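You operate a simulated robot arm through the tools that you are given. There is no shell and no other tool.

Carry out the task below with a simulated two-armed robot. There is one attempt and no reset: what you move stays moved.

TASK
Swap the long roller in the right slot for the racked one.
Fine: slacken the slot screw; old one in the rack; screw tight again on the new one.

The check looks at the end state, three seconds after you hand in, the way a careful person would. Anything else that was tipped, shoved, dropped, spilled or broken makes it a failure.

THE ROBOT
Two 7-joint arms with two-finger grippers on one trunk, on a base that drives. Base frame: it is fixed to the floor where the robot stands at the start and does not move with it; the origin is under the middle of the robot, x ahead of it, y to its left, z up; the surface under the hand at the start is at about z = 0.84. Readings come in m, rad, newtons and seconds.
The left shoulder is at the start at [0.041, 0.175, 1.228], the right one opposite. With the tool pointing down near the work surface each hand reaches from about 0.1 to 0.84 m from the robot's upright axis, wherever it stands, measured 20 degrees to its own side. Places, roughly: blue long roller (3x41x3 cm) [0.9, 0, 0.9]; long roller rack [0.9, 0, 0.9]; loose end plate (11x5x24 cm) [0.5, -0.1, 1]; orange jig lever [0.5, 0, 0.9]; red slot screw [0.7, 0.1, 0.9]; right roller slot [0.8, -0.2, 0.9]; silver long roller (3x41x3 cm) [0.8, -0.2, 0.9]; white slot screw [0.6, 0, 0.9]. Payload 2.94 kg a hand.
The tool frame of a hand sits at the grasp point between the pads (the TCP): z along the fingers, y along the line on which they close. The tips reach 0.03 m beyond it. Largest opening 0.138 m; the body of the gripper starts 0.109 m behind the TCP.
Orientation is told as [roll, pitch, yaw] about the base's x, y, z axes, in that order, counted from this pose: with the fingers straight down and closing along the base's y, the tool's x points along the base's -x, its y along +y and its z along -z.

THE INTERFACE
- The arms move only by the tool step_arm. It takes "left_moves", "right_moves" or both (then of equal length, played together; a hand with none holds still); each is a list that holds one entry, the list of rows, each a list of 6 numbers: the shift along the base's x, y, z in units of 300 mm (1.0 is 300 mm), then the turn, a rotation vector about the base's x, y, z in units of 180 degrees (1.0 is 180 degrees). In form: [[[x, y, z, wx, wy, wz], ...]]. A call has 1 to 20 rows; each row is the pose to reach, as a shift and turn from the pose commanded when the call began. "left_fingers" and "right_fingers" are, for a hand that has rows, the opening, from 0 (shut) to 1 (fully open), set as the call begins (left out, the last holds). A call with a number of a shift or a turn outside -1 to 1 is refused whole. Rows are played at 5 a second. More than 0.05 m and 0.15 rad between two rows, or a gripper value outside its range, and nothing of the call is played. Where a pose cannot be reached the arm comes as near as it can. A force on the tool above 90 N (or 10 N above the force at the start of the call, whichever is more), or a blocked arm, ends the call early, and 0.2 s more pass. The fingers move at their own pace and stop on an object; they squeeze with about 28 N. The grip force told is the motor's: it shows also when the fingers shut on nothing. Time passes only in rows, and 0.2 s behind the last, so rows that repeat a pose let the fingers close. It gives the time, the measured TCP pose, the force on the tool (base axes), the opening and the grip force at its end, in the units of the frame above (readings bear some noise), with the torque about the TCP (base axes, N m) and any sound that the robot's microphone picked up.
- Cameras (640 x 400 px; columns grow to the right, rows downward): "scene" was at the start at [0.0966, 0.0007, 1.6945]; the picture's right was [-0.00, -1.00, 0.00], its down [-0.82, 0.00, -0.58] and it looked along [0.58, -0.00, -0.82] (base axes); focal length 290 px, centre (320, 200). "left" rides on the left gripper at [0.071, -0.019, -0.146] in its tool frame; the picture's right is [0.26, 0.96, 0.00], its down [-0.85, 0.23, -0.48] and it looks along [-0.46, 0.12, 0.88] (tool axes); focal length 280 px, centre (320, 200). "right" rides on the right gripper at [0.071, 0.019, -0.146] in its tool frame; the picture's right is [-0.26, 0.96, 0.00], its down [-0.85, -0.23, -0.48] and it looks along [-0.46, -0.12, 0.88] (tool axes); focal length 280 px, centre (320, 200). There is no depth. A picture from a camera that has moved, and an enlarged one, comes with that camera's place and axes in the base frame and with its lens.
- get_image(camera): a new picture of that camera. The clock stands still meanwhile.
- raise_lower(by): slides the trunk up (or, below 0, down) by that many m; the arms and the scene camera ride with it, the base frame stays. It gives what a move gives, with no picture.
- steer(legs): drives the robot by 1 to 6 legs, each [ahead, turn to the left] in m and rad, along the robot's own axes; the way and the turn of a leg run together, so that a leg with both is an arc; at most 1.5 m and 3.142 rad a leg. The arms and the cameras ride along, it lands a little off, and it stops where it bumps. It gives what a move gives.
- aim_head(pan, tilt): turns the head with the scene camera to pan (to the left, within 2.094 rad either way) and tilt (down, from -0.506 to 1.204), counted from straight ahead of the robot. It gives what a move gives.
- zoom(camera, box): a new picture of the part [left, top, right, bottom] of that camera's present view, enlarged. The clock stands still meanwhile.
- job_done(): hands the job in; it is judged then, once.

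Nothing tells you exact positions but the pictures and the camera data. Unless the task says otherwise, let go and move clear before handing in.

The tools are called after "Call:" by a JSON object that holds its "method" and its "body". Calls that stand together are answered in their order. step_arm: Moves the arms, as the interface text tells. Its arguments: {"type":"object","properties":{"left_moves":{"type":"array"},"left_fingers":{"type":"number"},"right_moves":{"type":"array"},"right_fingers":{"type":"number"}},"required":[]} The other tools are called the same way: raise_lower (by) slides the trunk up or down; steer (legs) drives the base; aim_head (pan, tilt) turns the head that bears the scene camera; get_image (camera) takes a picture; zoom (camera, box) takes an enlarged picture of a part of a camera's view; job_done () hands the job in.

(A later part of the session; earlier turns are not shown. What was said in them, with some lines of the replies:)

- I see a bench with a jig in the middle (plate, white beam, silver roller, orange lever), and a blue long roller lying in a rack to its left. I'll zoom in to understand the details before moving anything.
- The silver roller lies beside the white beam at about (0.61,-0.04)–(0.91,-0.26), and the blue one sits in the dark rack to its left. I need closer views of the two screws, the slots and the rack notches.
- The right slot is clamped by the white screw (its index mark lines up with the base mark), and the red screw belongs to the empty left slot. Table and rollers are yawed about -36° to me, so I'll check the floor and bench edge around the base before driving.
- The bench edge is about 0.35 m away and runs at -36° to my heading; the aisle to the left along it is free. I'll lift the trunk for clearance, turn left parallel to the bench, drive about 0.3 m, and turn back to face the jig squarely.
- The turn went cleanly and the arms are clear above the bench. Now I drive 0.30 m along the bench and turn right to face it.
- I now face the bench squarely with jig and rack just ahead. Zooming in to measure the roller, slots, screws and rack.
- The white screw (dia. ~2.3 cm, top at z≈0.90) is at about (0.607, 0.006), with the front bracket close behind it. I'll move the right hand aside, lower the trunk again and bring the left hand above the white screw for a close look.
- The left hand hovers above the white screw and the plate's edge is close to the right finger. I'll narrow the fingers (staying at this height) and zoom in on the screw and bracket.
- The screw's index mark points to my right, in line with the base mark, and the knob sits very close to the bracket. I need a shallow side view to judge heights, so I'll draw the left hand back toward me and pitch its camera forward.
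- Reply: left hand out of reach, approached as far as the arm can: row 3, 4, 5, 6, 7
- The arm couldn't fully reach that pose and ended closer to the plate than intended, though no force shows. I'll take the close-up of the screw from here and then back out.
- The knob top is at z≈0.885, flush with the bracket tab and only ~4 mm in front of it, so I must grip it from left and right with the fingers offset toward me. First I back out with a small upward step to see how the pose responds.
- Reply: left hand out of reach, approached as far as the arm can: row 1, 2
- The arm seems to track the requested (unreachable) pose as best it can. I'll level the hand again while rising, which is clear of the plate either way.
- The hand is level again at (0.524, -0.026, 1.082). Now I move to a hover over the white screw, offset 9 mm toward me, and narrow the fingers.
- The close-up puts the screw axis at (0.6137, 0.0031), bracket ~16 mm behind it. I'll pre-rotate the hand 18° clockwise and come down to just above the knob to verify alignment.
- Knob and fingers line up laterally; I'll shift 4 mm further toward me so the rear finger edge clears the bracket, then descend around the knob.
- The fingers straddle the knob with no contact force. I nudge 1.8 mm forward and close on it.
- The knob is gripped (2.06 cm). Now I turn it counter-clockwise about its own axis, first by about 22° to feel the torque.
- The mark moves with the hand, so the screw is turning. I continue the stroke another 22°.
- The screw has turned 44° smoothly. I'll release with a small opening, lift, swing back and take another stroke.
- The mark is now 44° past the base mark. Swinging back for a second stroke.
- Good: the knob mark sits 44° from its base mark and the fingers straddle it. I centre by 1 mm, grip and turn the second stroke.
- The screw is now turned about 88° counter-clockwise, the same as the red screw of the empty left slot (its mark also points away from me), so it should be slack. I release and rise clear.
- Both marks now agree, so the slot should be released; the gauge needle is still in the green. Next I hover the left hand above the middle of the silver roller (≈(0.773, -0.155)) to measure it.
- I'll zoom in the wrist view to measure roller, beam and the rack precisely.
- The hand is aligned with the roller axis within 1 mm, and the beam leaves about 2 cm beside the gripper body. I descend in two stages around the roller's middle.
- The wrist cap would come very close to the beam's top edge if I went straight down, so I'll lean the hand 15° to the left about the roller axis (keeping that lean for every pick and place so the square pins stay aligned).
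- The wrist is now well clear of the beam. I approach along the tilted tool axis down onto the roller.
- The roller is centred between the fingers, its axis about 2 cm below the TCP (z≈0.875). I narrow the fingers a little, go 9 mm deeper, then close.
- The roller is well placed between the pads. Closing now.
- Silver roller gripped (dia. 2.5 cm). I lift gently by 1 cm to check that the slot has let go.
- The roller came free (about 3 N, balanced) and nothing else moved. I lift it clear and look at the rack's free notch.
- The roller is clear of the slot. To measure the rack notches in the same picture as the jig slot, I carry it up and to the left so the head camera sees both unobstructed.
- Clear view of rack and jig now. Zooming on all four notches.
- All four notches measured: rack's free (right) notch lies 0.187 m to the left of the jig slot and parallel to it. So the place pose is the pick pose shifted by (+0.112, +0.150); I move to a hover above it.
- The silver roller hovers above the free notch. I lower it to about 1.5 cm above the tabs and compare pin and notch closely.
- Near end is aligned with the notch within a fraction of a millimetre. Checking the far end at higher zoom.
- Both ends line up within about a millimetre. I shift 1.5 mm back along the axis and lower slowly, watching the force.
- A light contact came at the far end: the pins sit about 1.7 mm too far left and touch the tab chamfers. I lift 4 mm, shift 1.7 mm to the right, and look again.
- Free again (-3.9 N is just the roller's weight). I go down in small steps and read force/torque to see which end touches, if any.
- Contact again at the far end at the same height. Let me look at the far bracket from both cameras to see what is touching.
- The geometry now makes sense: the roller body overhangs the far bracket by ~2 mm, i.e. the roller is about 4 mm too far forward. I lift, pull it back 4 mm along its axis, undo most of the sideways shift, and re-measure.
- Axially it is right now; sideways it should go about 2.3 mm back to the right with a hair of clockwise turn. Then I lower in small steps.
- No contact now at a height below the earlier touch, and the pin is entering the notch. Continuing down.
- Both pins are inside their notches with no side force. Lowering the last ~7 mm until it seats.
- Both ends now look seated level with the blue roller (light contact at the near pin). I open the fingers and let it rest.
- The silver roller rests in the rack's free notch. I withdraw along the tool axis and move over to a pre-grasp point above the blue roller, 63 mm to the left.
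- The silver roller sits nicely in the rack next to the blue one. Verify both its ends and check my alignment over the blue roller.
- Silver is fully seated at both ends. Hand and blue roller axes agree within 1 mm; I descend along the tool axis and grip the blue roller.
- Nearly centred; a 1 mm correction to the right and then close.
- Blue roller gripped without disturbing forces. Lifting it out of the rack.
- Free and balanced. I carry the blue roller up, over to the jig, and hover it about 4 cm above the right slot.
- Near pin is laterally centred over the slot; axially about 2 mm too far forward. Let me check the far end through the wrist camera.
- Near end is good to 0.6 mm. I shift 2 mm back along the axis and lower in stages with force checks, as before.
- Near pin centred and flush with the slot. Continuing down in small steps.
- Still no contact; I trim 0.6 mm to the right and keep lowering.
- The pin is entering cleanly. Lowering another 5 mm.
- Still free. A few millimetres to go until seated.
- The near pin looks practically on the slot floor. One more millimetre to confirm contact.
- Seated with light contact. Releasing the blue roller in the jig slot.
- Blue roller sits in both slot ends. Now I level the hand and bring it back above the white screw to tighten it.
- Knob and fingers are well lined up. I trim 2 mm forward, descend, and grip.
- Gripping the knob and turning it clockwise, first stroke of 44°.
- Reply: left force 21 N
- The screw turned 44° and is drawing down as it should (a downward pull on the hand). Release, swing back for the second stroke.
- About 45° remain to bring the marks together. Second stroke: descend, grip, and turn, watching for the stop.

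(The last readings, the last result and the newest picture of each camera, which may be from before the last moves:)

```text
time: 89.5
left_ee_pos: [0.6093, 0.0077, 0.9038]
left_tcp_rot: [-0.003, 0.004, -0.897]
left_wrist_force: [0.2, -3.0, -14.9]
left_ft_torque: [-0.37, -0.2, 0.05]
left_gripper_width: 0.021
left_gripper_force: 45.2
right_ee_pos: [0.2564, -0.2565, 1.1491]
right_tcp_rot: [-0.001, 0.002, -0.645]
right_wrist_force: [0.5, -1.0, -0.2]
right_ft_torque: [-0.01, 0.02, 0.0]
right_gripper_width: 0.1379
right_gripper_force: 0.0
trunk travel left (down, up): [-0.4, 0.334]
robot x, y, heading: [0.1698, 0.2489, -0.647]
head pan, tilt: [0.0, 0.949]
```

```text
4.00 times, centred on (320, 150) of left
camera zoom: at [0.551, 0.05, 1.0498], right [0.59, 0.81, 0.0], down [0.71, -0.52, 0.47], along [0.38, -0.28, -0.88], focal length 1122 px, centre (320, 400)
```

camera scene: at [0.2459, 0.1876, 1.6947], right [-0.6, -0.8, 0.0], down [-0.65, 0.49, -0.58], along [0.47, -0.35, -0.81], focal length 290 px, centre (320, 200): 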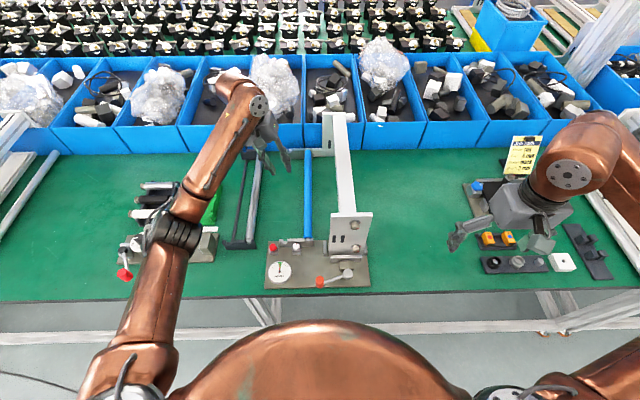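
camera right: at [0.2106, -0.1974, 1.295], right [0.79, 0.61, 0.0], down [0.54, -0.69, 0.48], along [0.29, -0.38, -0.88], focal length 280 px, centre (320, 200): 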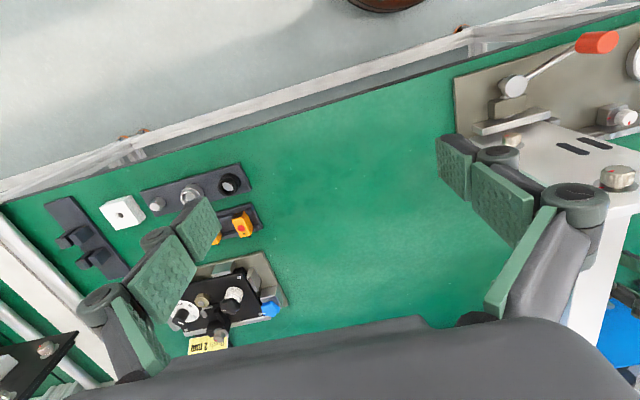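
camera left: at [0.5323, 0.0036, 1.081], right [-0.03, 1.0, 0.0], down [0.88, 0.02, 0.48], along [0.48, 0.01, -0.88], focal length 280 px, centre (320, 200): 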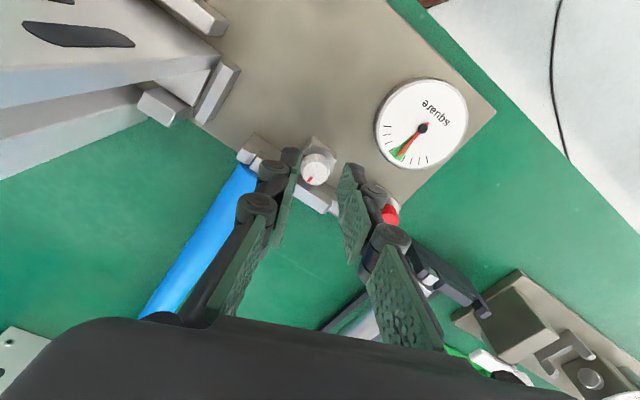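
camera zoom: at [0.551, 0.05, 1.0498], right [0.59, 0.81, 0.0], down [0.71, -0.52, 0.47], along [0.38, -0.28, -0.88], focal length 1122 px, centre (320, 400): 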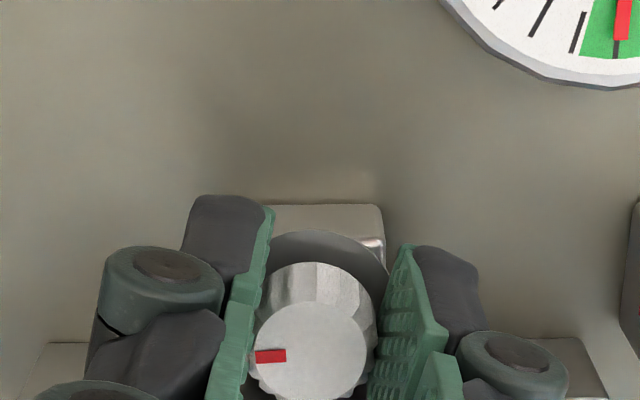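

About 7° left. Finishing the stroke and checking the marks.

Call:
{"method": "step_arm", "body": {"left_moves": [[[0.0014, 0.001, 0, 0, 0, -0.0209], [0.0029, 0.002, 0, 0, 0, -0.0417], [0.0029, 0.002, 0, 0, 0, -0.0417]]]}}

Call:
{"method": "zoom", "body": {"camera": "left", "box": [240, 100, 400, 200]}}

Call:
{"method": "zoom", "body": {"camera": "scene", "box": [280, 230, 320, 258]}}

```text
time: 90.3
left_ee_pos: [0.6115, 0.0086, 0.9032]
left_tcp_rot: [-0.001, 0.005, -1.027]
left_wrist_force: [-2.0, -8.6, -16.1]
left_ft_torque: [-0.26, 0.07, 0.11]
left_gripper_width: 0.0209
left_gripper_force: 44.8
right_ee_pos: [0.2564, -0.2575, 1.1477]
right_tcp_rot: [0.002, 0.003, -0.646]
right_wrist_force: [-0.7, 0.1, 0.7]
right_ft_torque: [0.04, 0.01, -0.03]
right_gripper_width: 0.1383
right_gripper_force: 0.0
trunk travel left (down, up): [-0.4, 0.334]
robot x, y, heading: [0.1676, 0.2461, -0.645]
head pan, tilt: [0.0, 0.949]
```

```text
4.00 times, centred on (320, 150) of left
camera zoom: at [0.5574, 0.058, 1.05], right [0.69, 0.72, 0.0], down [0.64, -0.61, 0.47], along [0.34, -0.33, -0.88], focal length 1122 px, centre (320, 400)
```

zoom: 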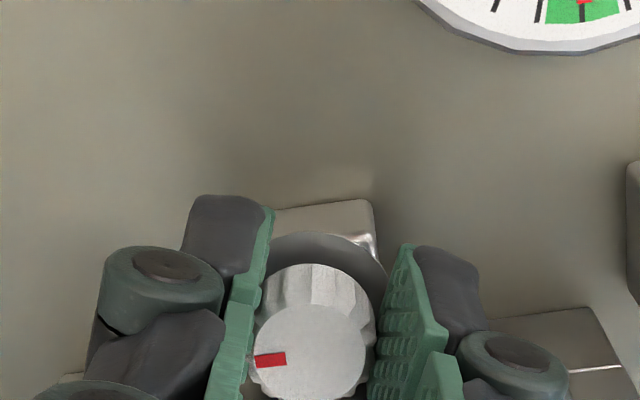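

```text
14.29 times, centred on (300, 244) of scene
camera zoom: at [0.2473, 0.1877, 1.6946], right [-0.6, -0.8, 0.0], down [-0.65, 0.49, -0.58], along [0.46, -0.35, -0.81], focal length 4140 px, centre (606, -429)
```

zoom: 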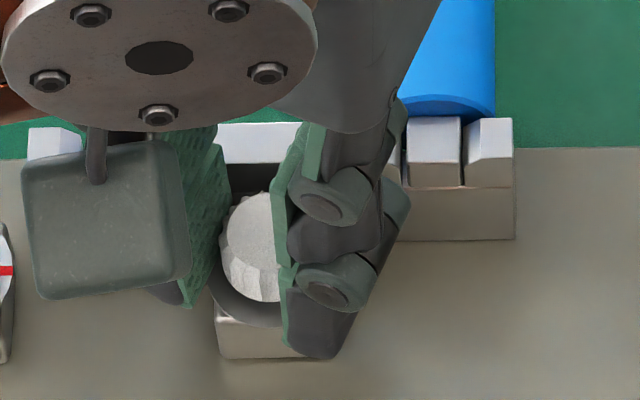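

The knob lagged the hand slightly at the end, suggesting it reached its stop. I release and rise to inspect the marks.

Call:
{"method": "step_arm", "body": {"left_moves": [[[0, 0, 0, 0, 0, 0], [0, 0, 0, 0, 0, 0]]], "left_fingers": 0.195}}

Call:
{"method": "step_arm", "body": {"left_moves": [[[0, 0, 0.05, 0, 0, 0], [0, 0, 0.12, 0, 0, 0], [0, 0, 0.22, 0, 0, 0.0407], [0, 0, 0.34, 0, 0, 0.0815], [0, 0, 0.46, 0, 0, 0.1257], [0, 0, 0.46, 0, 0, 0.1257]]]}}

Call:
{"method": "zoom", "body": {"camera": "left", "box": [260, 80, 380, 155]}}

Call:
{"method": "zoom", "body": {"camera": "scene", "box": [270, 225, 320, 260]}}

```text
time: 91.0
left_ee_pos: [0.6098, 0.0097, 0.9048]
left_tcp_rot: [0.0, 0.001, -1.027]
left_wrist_force: [-0.5, 0.1, 0.2]
left_ft_torque: [0.0, 0.01, 0.02]
left_gripper_width: 0.0268
left_gripper_force: 0.1
right_ee_pos: [0.2554, -0.2552, 1.1487]
right_tcp_rot: [-0.001, 0.001, -0.644]
right_wrist_force: [0.8, -0.5, -0.2]
right_ft_torque: [0.0, 0.0, 0.03]
right_gripper_width: 0.1379
right_gripper_force: 0.2
trunk travel left (down, up): [-0.4, 0.334]
robot x, y, heading: [0.17, 0.2491, -0.641]
head pan, tilt: [0.0, 0.949]
```

```text
time: 92.3
left_ee_pos: [0.6073, 0.0082, 1.0424]
left_tcp_rot: [0.001, 0.002, -0.629]
left_wrist_force: [-0.1, 0.0, 0.6]
left_ft_torque: [-0.03, 0.0, 0.01]
left_gripper_width: 0.0269
left_gripper_force: 0.1
right_ee_pos: [0.2562, -0.2558, 1.149]
right_tcp_rot: [0.0, -0.002, -0.646]
right_wrist_force: [-0.2, -0.1, 0.7]
right_ft_torque: [0.01, 0.02, 0.01]
right_gripper_width: 0.1379
right_gripper_force: 0.1
trunk travel left (down, up): [-0.4, 0.334]
robot x, y, heading: [0.169, 0.2484, -0.644]
head pan, tilt: [0.0, 0.949]
```

```text
5.33 times, centred on (320, 118) of left
camera zoom: at [0.5393, 0.0333, 1.189], right [0.36, 0.93, 0.0], down [0.82, -0.31, 0.47], along [0.44, -0.17, -0.88], focal length 1495 px, centre (320, 640)
```

zoom: 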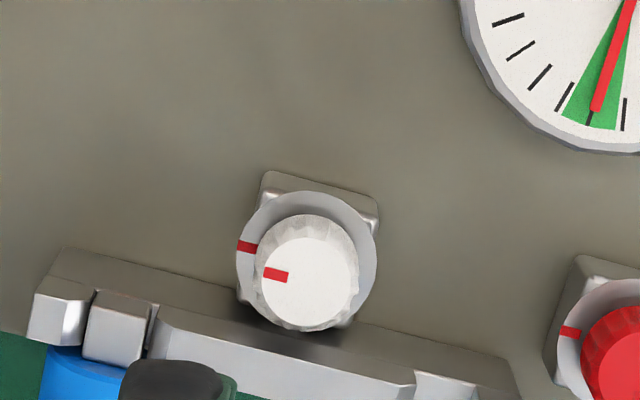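

```text
11.43 times, centred on (295, 242) of scene
camera zoom: at [0.2468, 0.1895, 1.6947], right [-0.6, -0.8, 0.0], down [-0.65, 0.49, -0.58], along [0.46, -0.35, -0.81], focal length 3312 px, centre (606, -286)
```

zoom: 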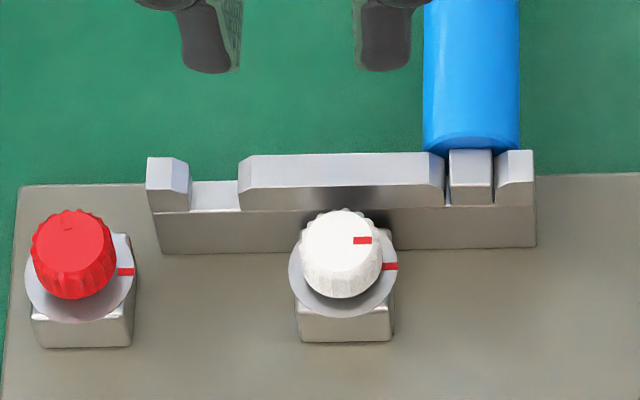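

The index marks line up again as at the start. To compare exactly, I take the same hover pose as my very first close-up.

Call:
{"method": "step_arm", "body": {"left_moves": [[[-0.008, 0.005, -0.05, 0, 0, 0.001], [-0.008, 0.005, -0.107, 0, 0, 0.001], [-0.008, 0.005, -0.107, 0, 0, 0.001]]], "left_fingers": 0.26}}

Call:
{"method": "zoom", "body": {"camera": "left", "box": [240, 80, 400, 180]}}

```text
time: 93.2
left_ee_pos: [0.607, 0.01, 1.0122]
left_tcp_rot: [-0.001, 0.001, -0.629]
left_wrist_force: [0.0, 0.4, 0.7]
left_ft_torque: [0.0, 0.0, -0.01]
left_gripper_width: 0.0358
left_gripper_force: 0.0
right_ee_pos: [0.2566, -0.257, 1.15]
right_tcp_rot: [0.0, 0.0, -0.646]
right_wrist_force: [0.7, 0.1, -0.5]
right_ft_torque: [-0.01, 0.03, 0.01]
right_gripper_width: 0.1381
right_gripper_force: 0.1
trunk travel left (down, up): [-0.4, 0.334]
robot x, y, heading: [0.1719, 0.2465, -0.645]
head pan, tilt: [0.0, 0.949]
```

```text
4.00 times, centred on (320, 130) of left
camera zoom: at [0.5389, 0.0349, 1.1578], right [0.35, 0.94, 0.0], down [0.82, -0.31, 0.48], along [0.44, -0.17, -0.88], focal length 1122 px, centre (320, 480)
```

zoom: 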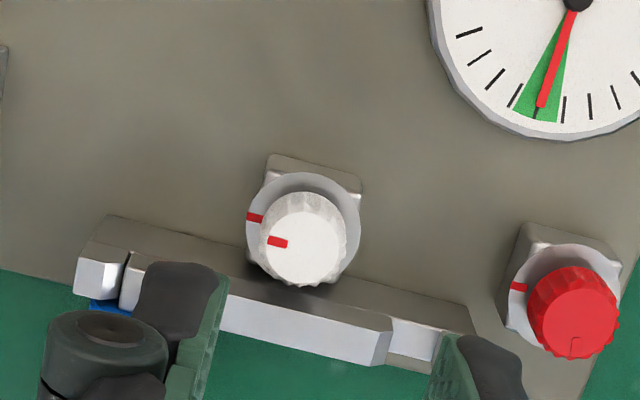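

The marks match the original picture to within a degree or two. I'll give the screw one last short clockwise nip to be sure it is tight against its stop.

Call:
{"method": "step_arm", "body": {"left_moves": [[[0.001, -0.004, -0.08, 0, 0, 0], [0.001, -0.004, -0.18, 0, 0, 0], [0.001, -0.004, -0.26, 0, 0, 0], [0.001, -0.004, -0.32, 0, 0, 0], [0.001, -0.004, -0.358, 0, 0, 0], [0.001, -0.004, -0.358, 0, 0, 0]]]}}

Call:
{"method": "zoom", "body": {"camera": "left", "box": [240, 100, 400, 200]}}

```text
time: 94.5
left_ee_pos: [0.6075, 0.0101, 0.9037]
left_tcp_rot: [0.0, 0.002, -0.629]
left_wrist_force: [-0.4, 0.0, -0.1]
left_ft_torque: [0.03, 0.0, 0.01]
left_gripper_width: 0.0359
left_gripper_force: 0.1
right_ee_pos: [0.2568, -0.2558, 1.1494]
right_tcp_rot: [0.001, -0.003, -0.645]
right_wrist_force: [0.3, 0.3, -0.1]
right_ft_torque: [0.01, 0.0, 0.05]
right_gripper_width: 0.1382
right_gripper_force: 0.1
trunk travel left (down, up): [-0.4, 0.334]
robot x, y, heading: [0.1689, 0.2506, -0.65]
head pan, tilt: [0.0, 0.949]
```

```text
4.00 times, centred on (320, 150) of left
camera zoom: at [0.539, 0.0353, 1.0498], right [0.36, 0.93, 0.0], down [0.82, -0.31, 0.47], along [0.44, -0.17, -0.88], focal length 1122 px, centre (320, 400)
```

zoom: 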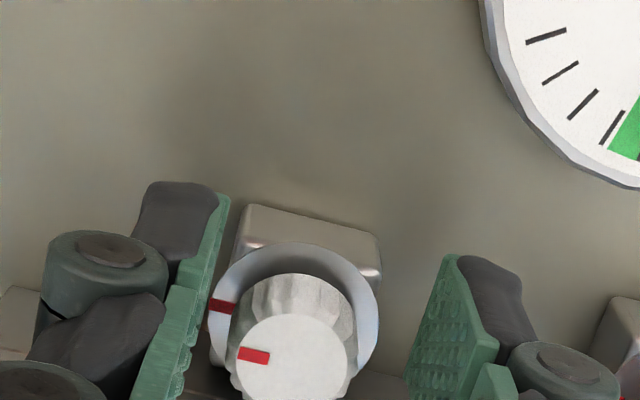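

Call:
{"method": "step_arm", "body": {"left_moves": [[[-0.0003, -0.006, 0, 0, 0, 0]]]}}

Call:
{"method": "step_arm", "body": {"left_moves": [[[0, 0, 0, 0, 0, 0], [0, 0, 0, 0, 0, 0], [0, 0, 0, 0, 0, 0], [0, 0, 0, 0, 0, 0]]], "left_fingers": 0.0}}

Call:
{"method": "zoom", "body": {"camera": "left", "box": [240, 100, 400, 200]}}

Call:
{"method": "step_arm", "body": {"left_moves": [[[0.0007, 0.0009, 0, 0, 0, -0.013], [0.0014, 0.0017, 0, 0, 0, -0.026], [0.0021, 0.0025, 0, 0, 0, -0.0388], [0.0021, 0.0025, 0, 0, 0, -0.0388]]]}}

Call:
{"method": "zoom", "body": {"camera": "left", "box": [240, 100, 400, 200]}}

```text
time: 95.0
left_ee_pos: [0.6078, 0.0087, 0.9035]
left_tcp_rot: [0.001, 0.003, -0.628]
left_wrist_force: [0.6, -0.2, 0.3]
left_ft_torque: [0.0, 0.01, 0.02]
left_gripper_width: 0.0361
left_gripper_force: 0.1
right_ee_pos: [0.2558, -0.2554, 1.1497]
right_tcp_rot: [0.0, 0.0, -0.645]
right_wrist_force: [-0.5, -0.9, 0.1]
right_ft_torque: [0.02, -0.03, 0.01]
right_gripper_width: 0.1378
right_gripper_force: 0.1
trunk travel left (down, up): [-0.4, 0.334]
robot x, y, heading: [0.1694, 0.246, -0.649]
head pan, tilt: [0.0, 0.949]
```

```text
time: 96.0
left_ee_pos: [0.6069, 0.0089, 0.9028]
left_tcp_rot: [0.0, 0.003, -0.627]
left_wrist_force: [-4.0, -6.4, -2.0]
left_ft_torque: [-0.19, 0.13, -0.05]
left_gripper_width: 0.0207
left_gripper_force: 45.0
right_ee_pos: [0.2555, -0.2566, 1.1489]
right_tcp_rot: [0.003, 0.0, -0.646]
right_wrist_force: [-0.7, -0.8, 0.2]
right_ft_torque: [-0.02, -0.03, 0.0]
right_gripper_width: 0.1381
right_gripper_force: 0.0
trunk travel left (down, up): [-0.4, 0.334]
robot x, y, heading: [0.1687, 0.2455, -0.643]
head pan, tilt: [0.0, 0.949]
```

```text
4.00 times, centred on (320, 150) of left
camera zoom: at [0.5383, 0.0331, 1.0501], right [0.36, 0.93, 0.0], down [0.82, -0.31, 0.47], along [0.44, -0.17, -0.88], focal length 1122 px, centre (320, 400)
```

zoom: 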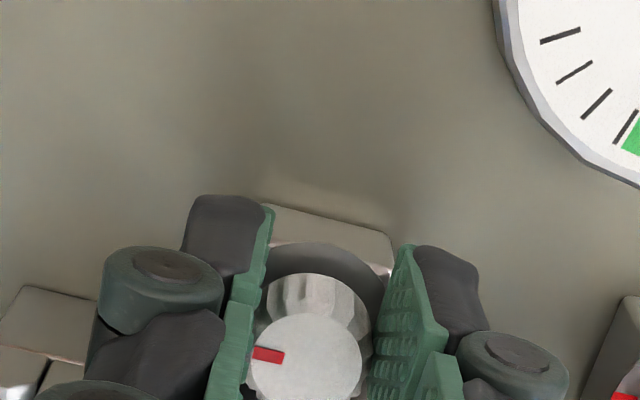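

```text
time: 97.0
left_ee_pos: [0.6086, 0.0076, 0.9039]
left_tcp_rot: [0.0, 0.003, -0.748]
left_wrist_force: [-4.8, -5.8, -1.4]
left_ft_torque: [0.05, 0.35, 0.06]
left_gripper_width: 0.0206
left_gripper_force: 44.3
right_ee_pos: [0.2555, -0.2561, 1.1485]
right_tcp_rot: [0.003, -0.002, -0.647]
right_wrist_force: [0.4, 0.5, -0.9]
right_ft_torque: [-0.02, 0.02, -0.01]
right_gripper_width: 0.138
right_gripper_force: 0.0
trunk travel left (down, up): [-0.4, 0.334]
robot x, y, heading: [0.1714, 0.2427, -0.644]
head pan, tilt: [0.0, 0.949]
```

```text
4.00 times, centred on (320, 150) of left
camera zoom: at [0.5433, 0.0412, 1.05], right [0.47, 0.88, 0.0], down [0.78, -0.41, 0.47], along [0.42, -0.22, -0.88], focal length 1122 px, centre (320, 400)
```

zoom: 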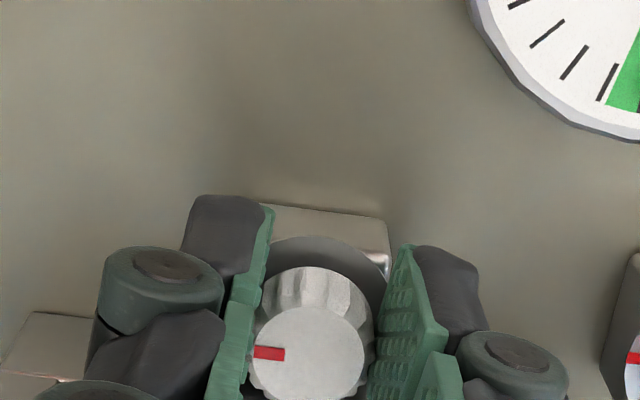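

The knob stayed put while the hand slipped round it — it is tight on its stop. Releasing and moving clear.

Call:
{"method": "step_arm", "body": {"left_moves": [[[0, 0, 0, 0, 0, 0], [0, 0, 0, 0, 0, 0]]], "left_fingers": 0.22}}

Call:
{"method": "step_arm", "body": {"left_moves": [[[0, 0, 0.05, 0, 0, 0], [0, 0, 0.15, 0, 0, 0], [0, 0, 0.3, 0, 0, 0.02], [0, 0, 0.45, 0, 0, 0.039], [0, 0, 0.6, 0, 0, 0.039]]]}}

Call:
{"method": "get_image", "body": {"camera": "left"}}

Call:
{"method": "zoom", "body": {"camera": "scene", "box": [260, 220, 350, 285]}}

```text
time: 97.5
left_ee_pos: [0.6096, 0.0095, 0.9049]
left_tcp_rot: [-0.001, 0.001, -0.748]
left_wrist_force: [-0.3, 0.3, -0.8]
left_ft_torque: [-0.01, 0.0, 0.01]
left_gripper_width: 0.0303
left_gripper_force: 0.0
right_ee_pos: [0.256, -0.2546, 1.1489]
right_tcp_rot: [-0.001, 0.0, -0.646]
right_wrist_force: [-0.3, 0.6, 0.0]
right_ft_torque: [-0.04, 0.02, 0.01]
right_gripper_width: 0.1381
right_gripper_force: 0.0
trunk travel left (down, up): [-0.4, 0.334]
robot x, y, heading: [0.1695, 0.248, -0.645]
head pan, tilt: [0.0, 0.949]
```

```text
time: 98.8
left_ee_pos: [0.605, 0.0089, 1.085]
left_tcp_rot: [0.0, 0.001, -0.626]
left_wrist_force: [-0.3, 0.4, 1.3]
left_ft_torque: [0.0, -0.03, 0.01]
left_gripper_width: 0.0303
left_gripper_force: 0.1
right_ee_pos: [0.2564, -0.256, 1.1496]
right_tcp_rot: [-0.001, -0.001, -0.645]
right_wrist_force: [0.2, -0.4, 0.9]
right_ft_torque: [-0.02, -0.04, 0.01]
right_gripper_width: 0.1381
right_gripper_force: 0.1
trunk travel left (down, up): [-0.4, 0.334]
robot x, y, heading: [0.1693, 0.2472, -0.642]
head pan, tilt: [0.0, 0.949]
```

```text
taken
camera left: at [0.5363, 0.0331, 1.231], right [0.35, 0.94, 0.0], down [0.82, -0.31, 0.47], along [0.44, -0.17, -0.88], focal length 280 px, centre (320, 200)
```

left: 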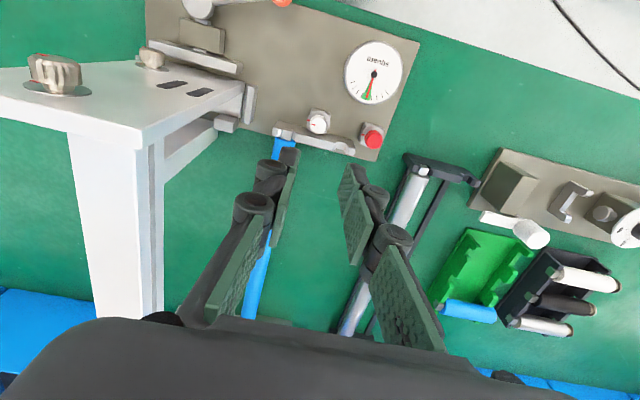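

```text
6.15 times, centred on (305, 252) of scene
camera zoom: at [0.2451, 0.1896, 1.6949], right [-0.6, -0.8, 0.0], down [-0.65, 0.49, -0.58], along [0.47, -0.35, -0.81], focal length 1783 px, centre (412, -123)
```

zoom: 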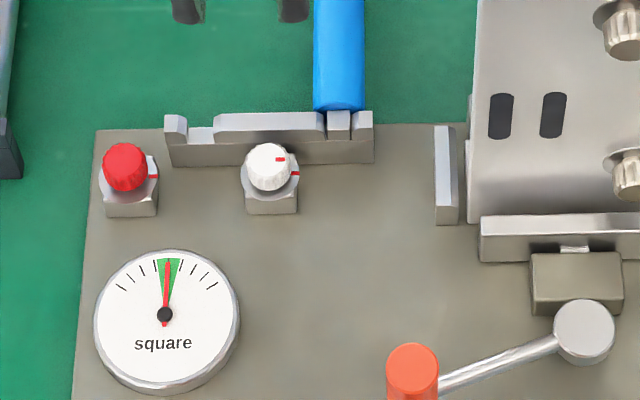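

All in place near the screw: marks aligned, gauge needle in the green. I move the left hand up and away and inspect the whole scene.

Call:
{"method": "step_arm", "body": {"left_moves": [[[0, 0, 0.15, 0, 0, 0], [0, 0.05, 0.3, 0, 0, 0], [0.05, 0.18, 0.4, 0, 0, 0], [0.1, 0.31, 0.48, 0, 0, 0], [0.17, 0.44, 0.52, 0, 0, 0], [0.24, 0.57, 0.55, 0, 0, 0], [0.33, 0.68, 0.55, 0, 0, 0], [0.45, 0.76, 0.55, 0, 0, 0], [0.45, 0.76, 0.55, 0, 0, 0]]]}}

Call:
{"method": "get_image", "body": {"camera": "scene"}}

Call:
{"method": "zoom", "body": {"camera": "scene", "box": [210, 130, 380, 300]}}

Call:
{"method": "zoom", "body": {"camera": "scene", "box": [230, 135, 330, 170]}}

Call:
{"method": "zoom", "body": {"camera": "scene", "box": [215, 220, 325, 285]}}

```text
refused: row 3 steps farther than a row can; nothing moved
```

```text
taken
camera scene: at [0.2451, 0.1896, 1.6949], right [-0.6, -0.8, 0.0], down [-0.65, 0.49, -0.58], along [0.47, -0.35, -0.81], focal length 290 px, centre (320, 200)
```

scene: 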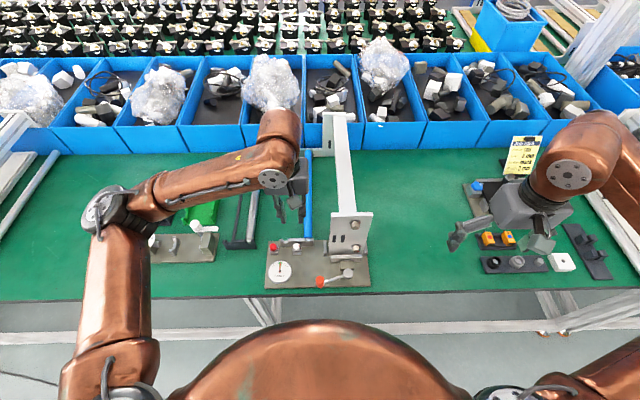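

```text
2.35 times, centred on (295, 215) of scene
camera zoom: at [0.2451, 0.1896, 1.6949], right [-0.6, -0.8, 0.0], down [-0.65, 0.49, -0.58], along [0.47, -0.35, -0.81], focal length 682 px, centre (379, 165)
```

zoom: 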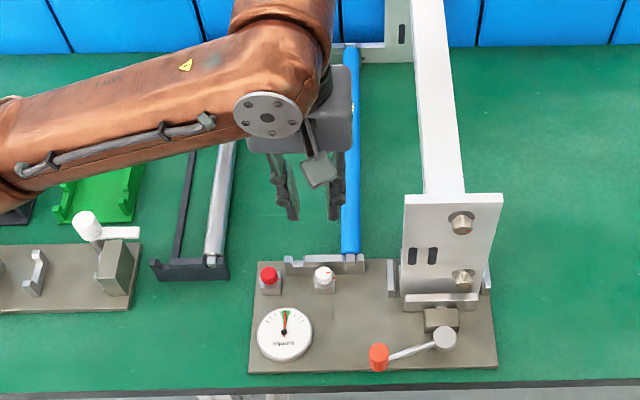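

```text
6.40 times, centred on (280, 152) of scene
camera zoom: at [0.2451, 0.1896, 1.6949], right [-0.6, -0.8, 0.0], down [-0.65, 0.49, -0.58], along [0.47, -0.35, -0.81], focal length 1855 px, centre (576, 504)
```

zoom: 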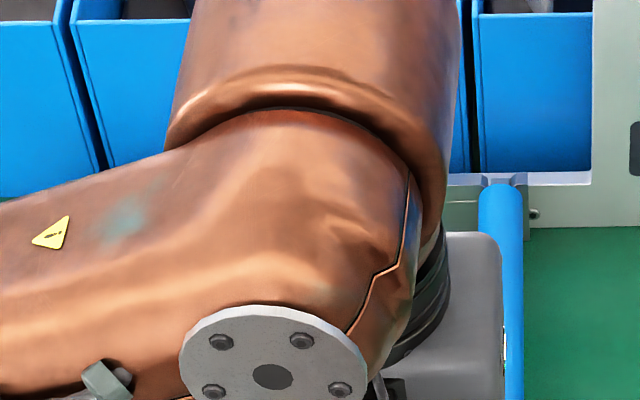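

```text
5.82 times, centred on (270, 252) of scene
camera zoom: at [0.2451, 0.1896, 1.6949], right [-0.6, -0.8, 0.0], down [-0.65, 0.49, -0.58], along [0.47, -0.35, -0.81], focal length 1686 px, centre (611, -106)
```

zoom: 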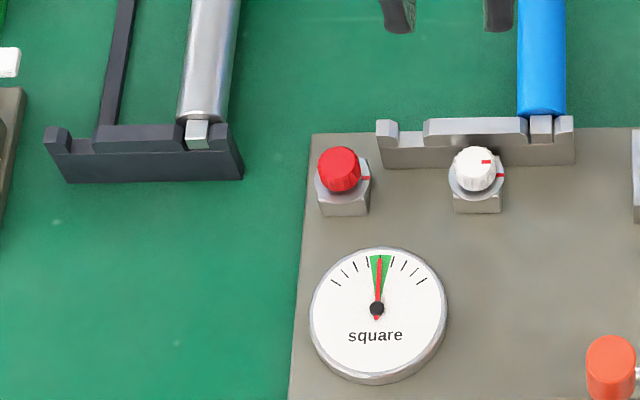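

That move was refused for too large a step; the state itself looks right. I repeat the withdrawal with smaller steps.

Call:
{"method": "step_arm", "body": {"left_moves": [[[0, 0, 0.14, 0, 0, 0], [0, 0.03, 0.28, 0, 0, 0], [0.03, 0.12, 0.38, 0, 0, 0], [0.07, 0.23, 0.46, 0, 0, 0], [0.12, 0.35, 0.51, 0, 0, 0], [0.18, 0.47, 0.54, 0, 0, 0], [0.25, 0.58, 0.55, 0, 0, 0], [0.34, 0.67, 0.55, 0, 0, 0], [0.45, 0.76, 0.55, 0, 0, 0], [0.45, 0.76, 0.55, 0, 0, 0]]]}}

Call:
{"method": "get_image", "body": {"camera": "scene"}}

Call:
{"method": "zoom", "body": {"camera": "scene", "box": [210, 130, 380, 300]}}

Call:
{"method": "zoom", "body": {"camera": "scene", "box": [230, 135, 330, 170]}}

```text
time: 101.0
left_ee_pos: [0.7453, 0.2343, 1.246]
left_tcp_rot: [0.002, 0.001, -0.628]
left_wrist_force: [-0.2, 0.0, 0.4]
left_ft_torque: [0.02, -0.03, 0.0]
left_gripper_width: 0.0302
left_gripper_force: 0.1
right_ee_pos: [0.2555, -0.2569, 1.1484]
right_tcp_rot: [0.002, -0.001, -0.647]
right_wrist_force: [-0.5, -0.5, -0.6]
right_ft_torque: [-0.02, 0.01, 0.01]
right_gripper_width: 0.138
right_gripper_force: 0.0
trunk travel left (down, up): [-0.4, 0.334]
robot x, y, heading: [0.1731, 0.2458, -0.648]
head pan, tilt: [0.0, 0.949]
```

```text
taken
camera scene: at [0.2458, 0.1887, 1.6948], right [-0.6, -0.8, 0.0], down [-0.65, 0.49, -0.58], along [0.47, -0.35, -0.81], focal length 290 px, centre (320, 200)
```

scene: 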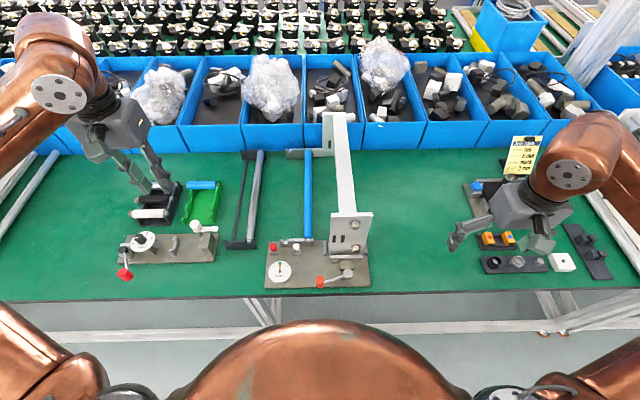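

```text
2.35 times, centred on (295, 215) of scene
camera zoom: at [0.2458, 0.1887, 1.6948], right [-0.6, -0.8, 0.0], down [-0.65, 0.49, -0.58], along [0.47, -0.35, -0.81], focal length 682 px, centre (379, 165)
```

zoom: 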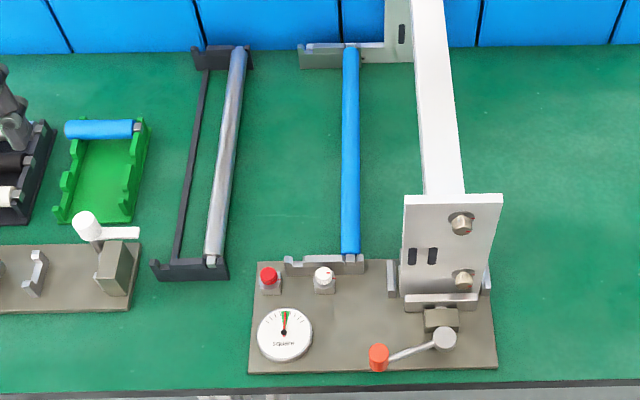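

```text
6.40 times, centred on (280, 152) of scene
camera zoom: at [0.2458, 0.1887, 1.6948], right [-0.6, -0.8, 0.0], down [-0.65, 0.49, -0.58], along [0.47, -0.35, -0.81], focal length 1855 px, centre (576, 504)
```

zoom: 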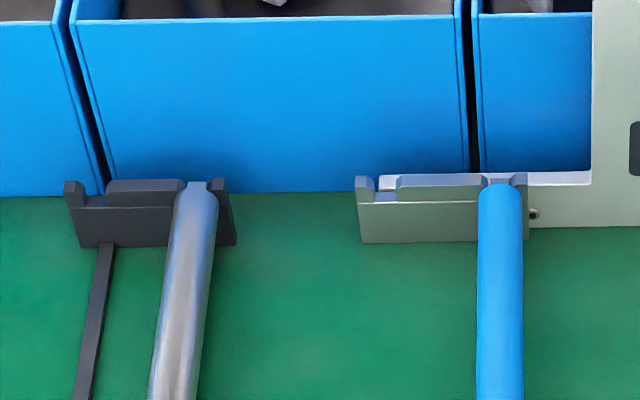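

The blue roller is seated in the right slot, with the white screw's marks lined up and the screw tight. The silver roller is seated in the rack, the gauge needle is still in the green, both hands are clear, and nothing else looks moved. Handing in.

Call:
{"method": "job_done", "body": {}}

```text
The job is handed in.
```

The rollers are swapped and the job is handed in. The blue long roller is in the right slot with the white slot screw tight on it, and the silver one is in the rack.

- **Screw:** I slackened the white screw about 88° to free the silver roller. After the swap I turned it back until its mark lined up with the base mark. A last short clockwise turn only slipped round the knob, so it is against its stop.
- **Rollers:** Zoomed views show the pins at both ends of each roller down in their notches. The silver roller is in the rack's right notch, so the left notch, where the blue one was, is now empty.
- **Light contact:** While I was placing the silver roller, its far end twice touched the rack bracket lightly. I lifted it, realigned it and it went in cleanly. The rack did not shift.
- **Everything else:** The gauge needle is still in the green, nothing else in the final pictures looks moved, and both hands are clear. I drove the base about 0.3 m along the bench to reach and left it there.
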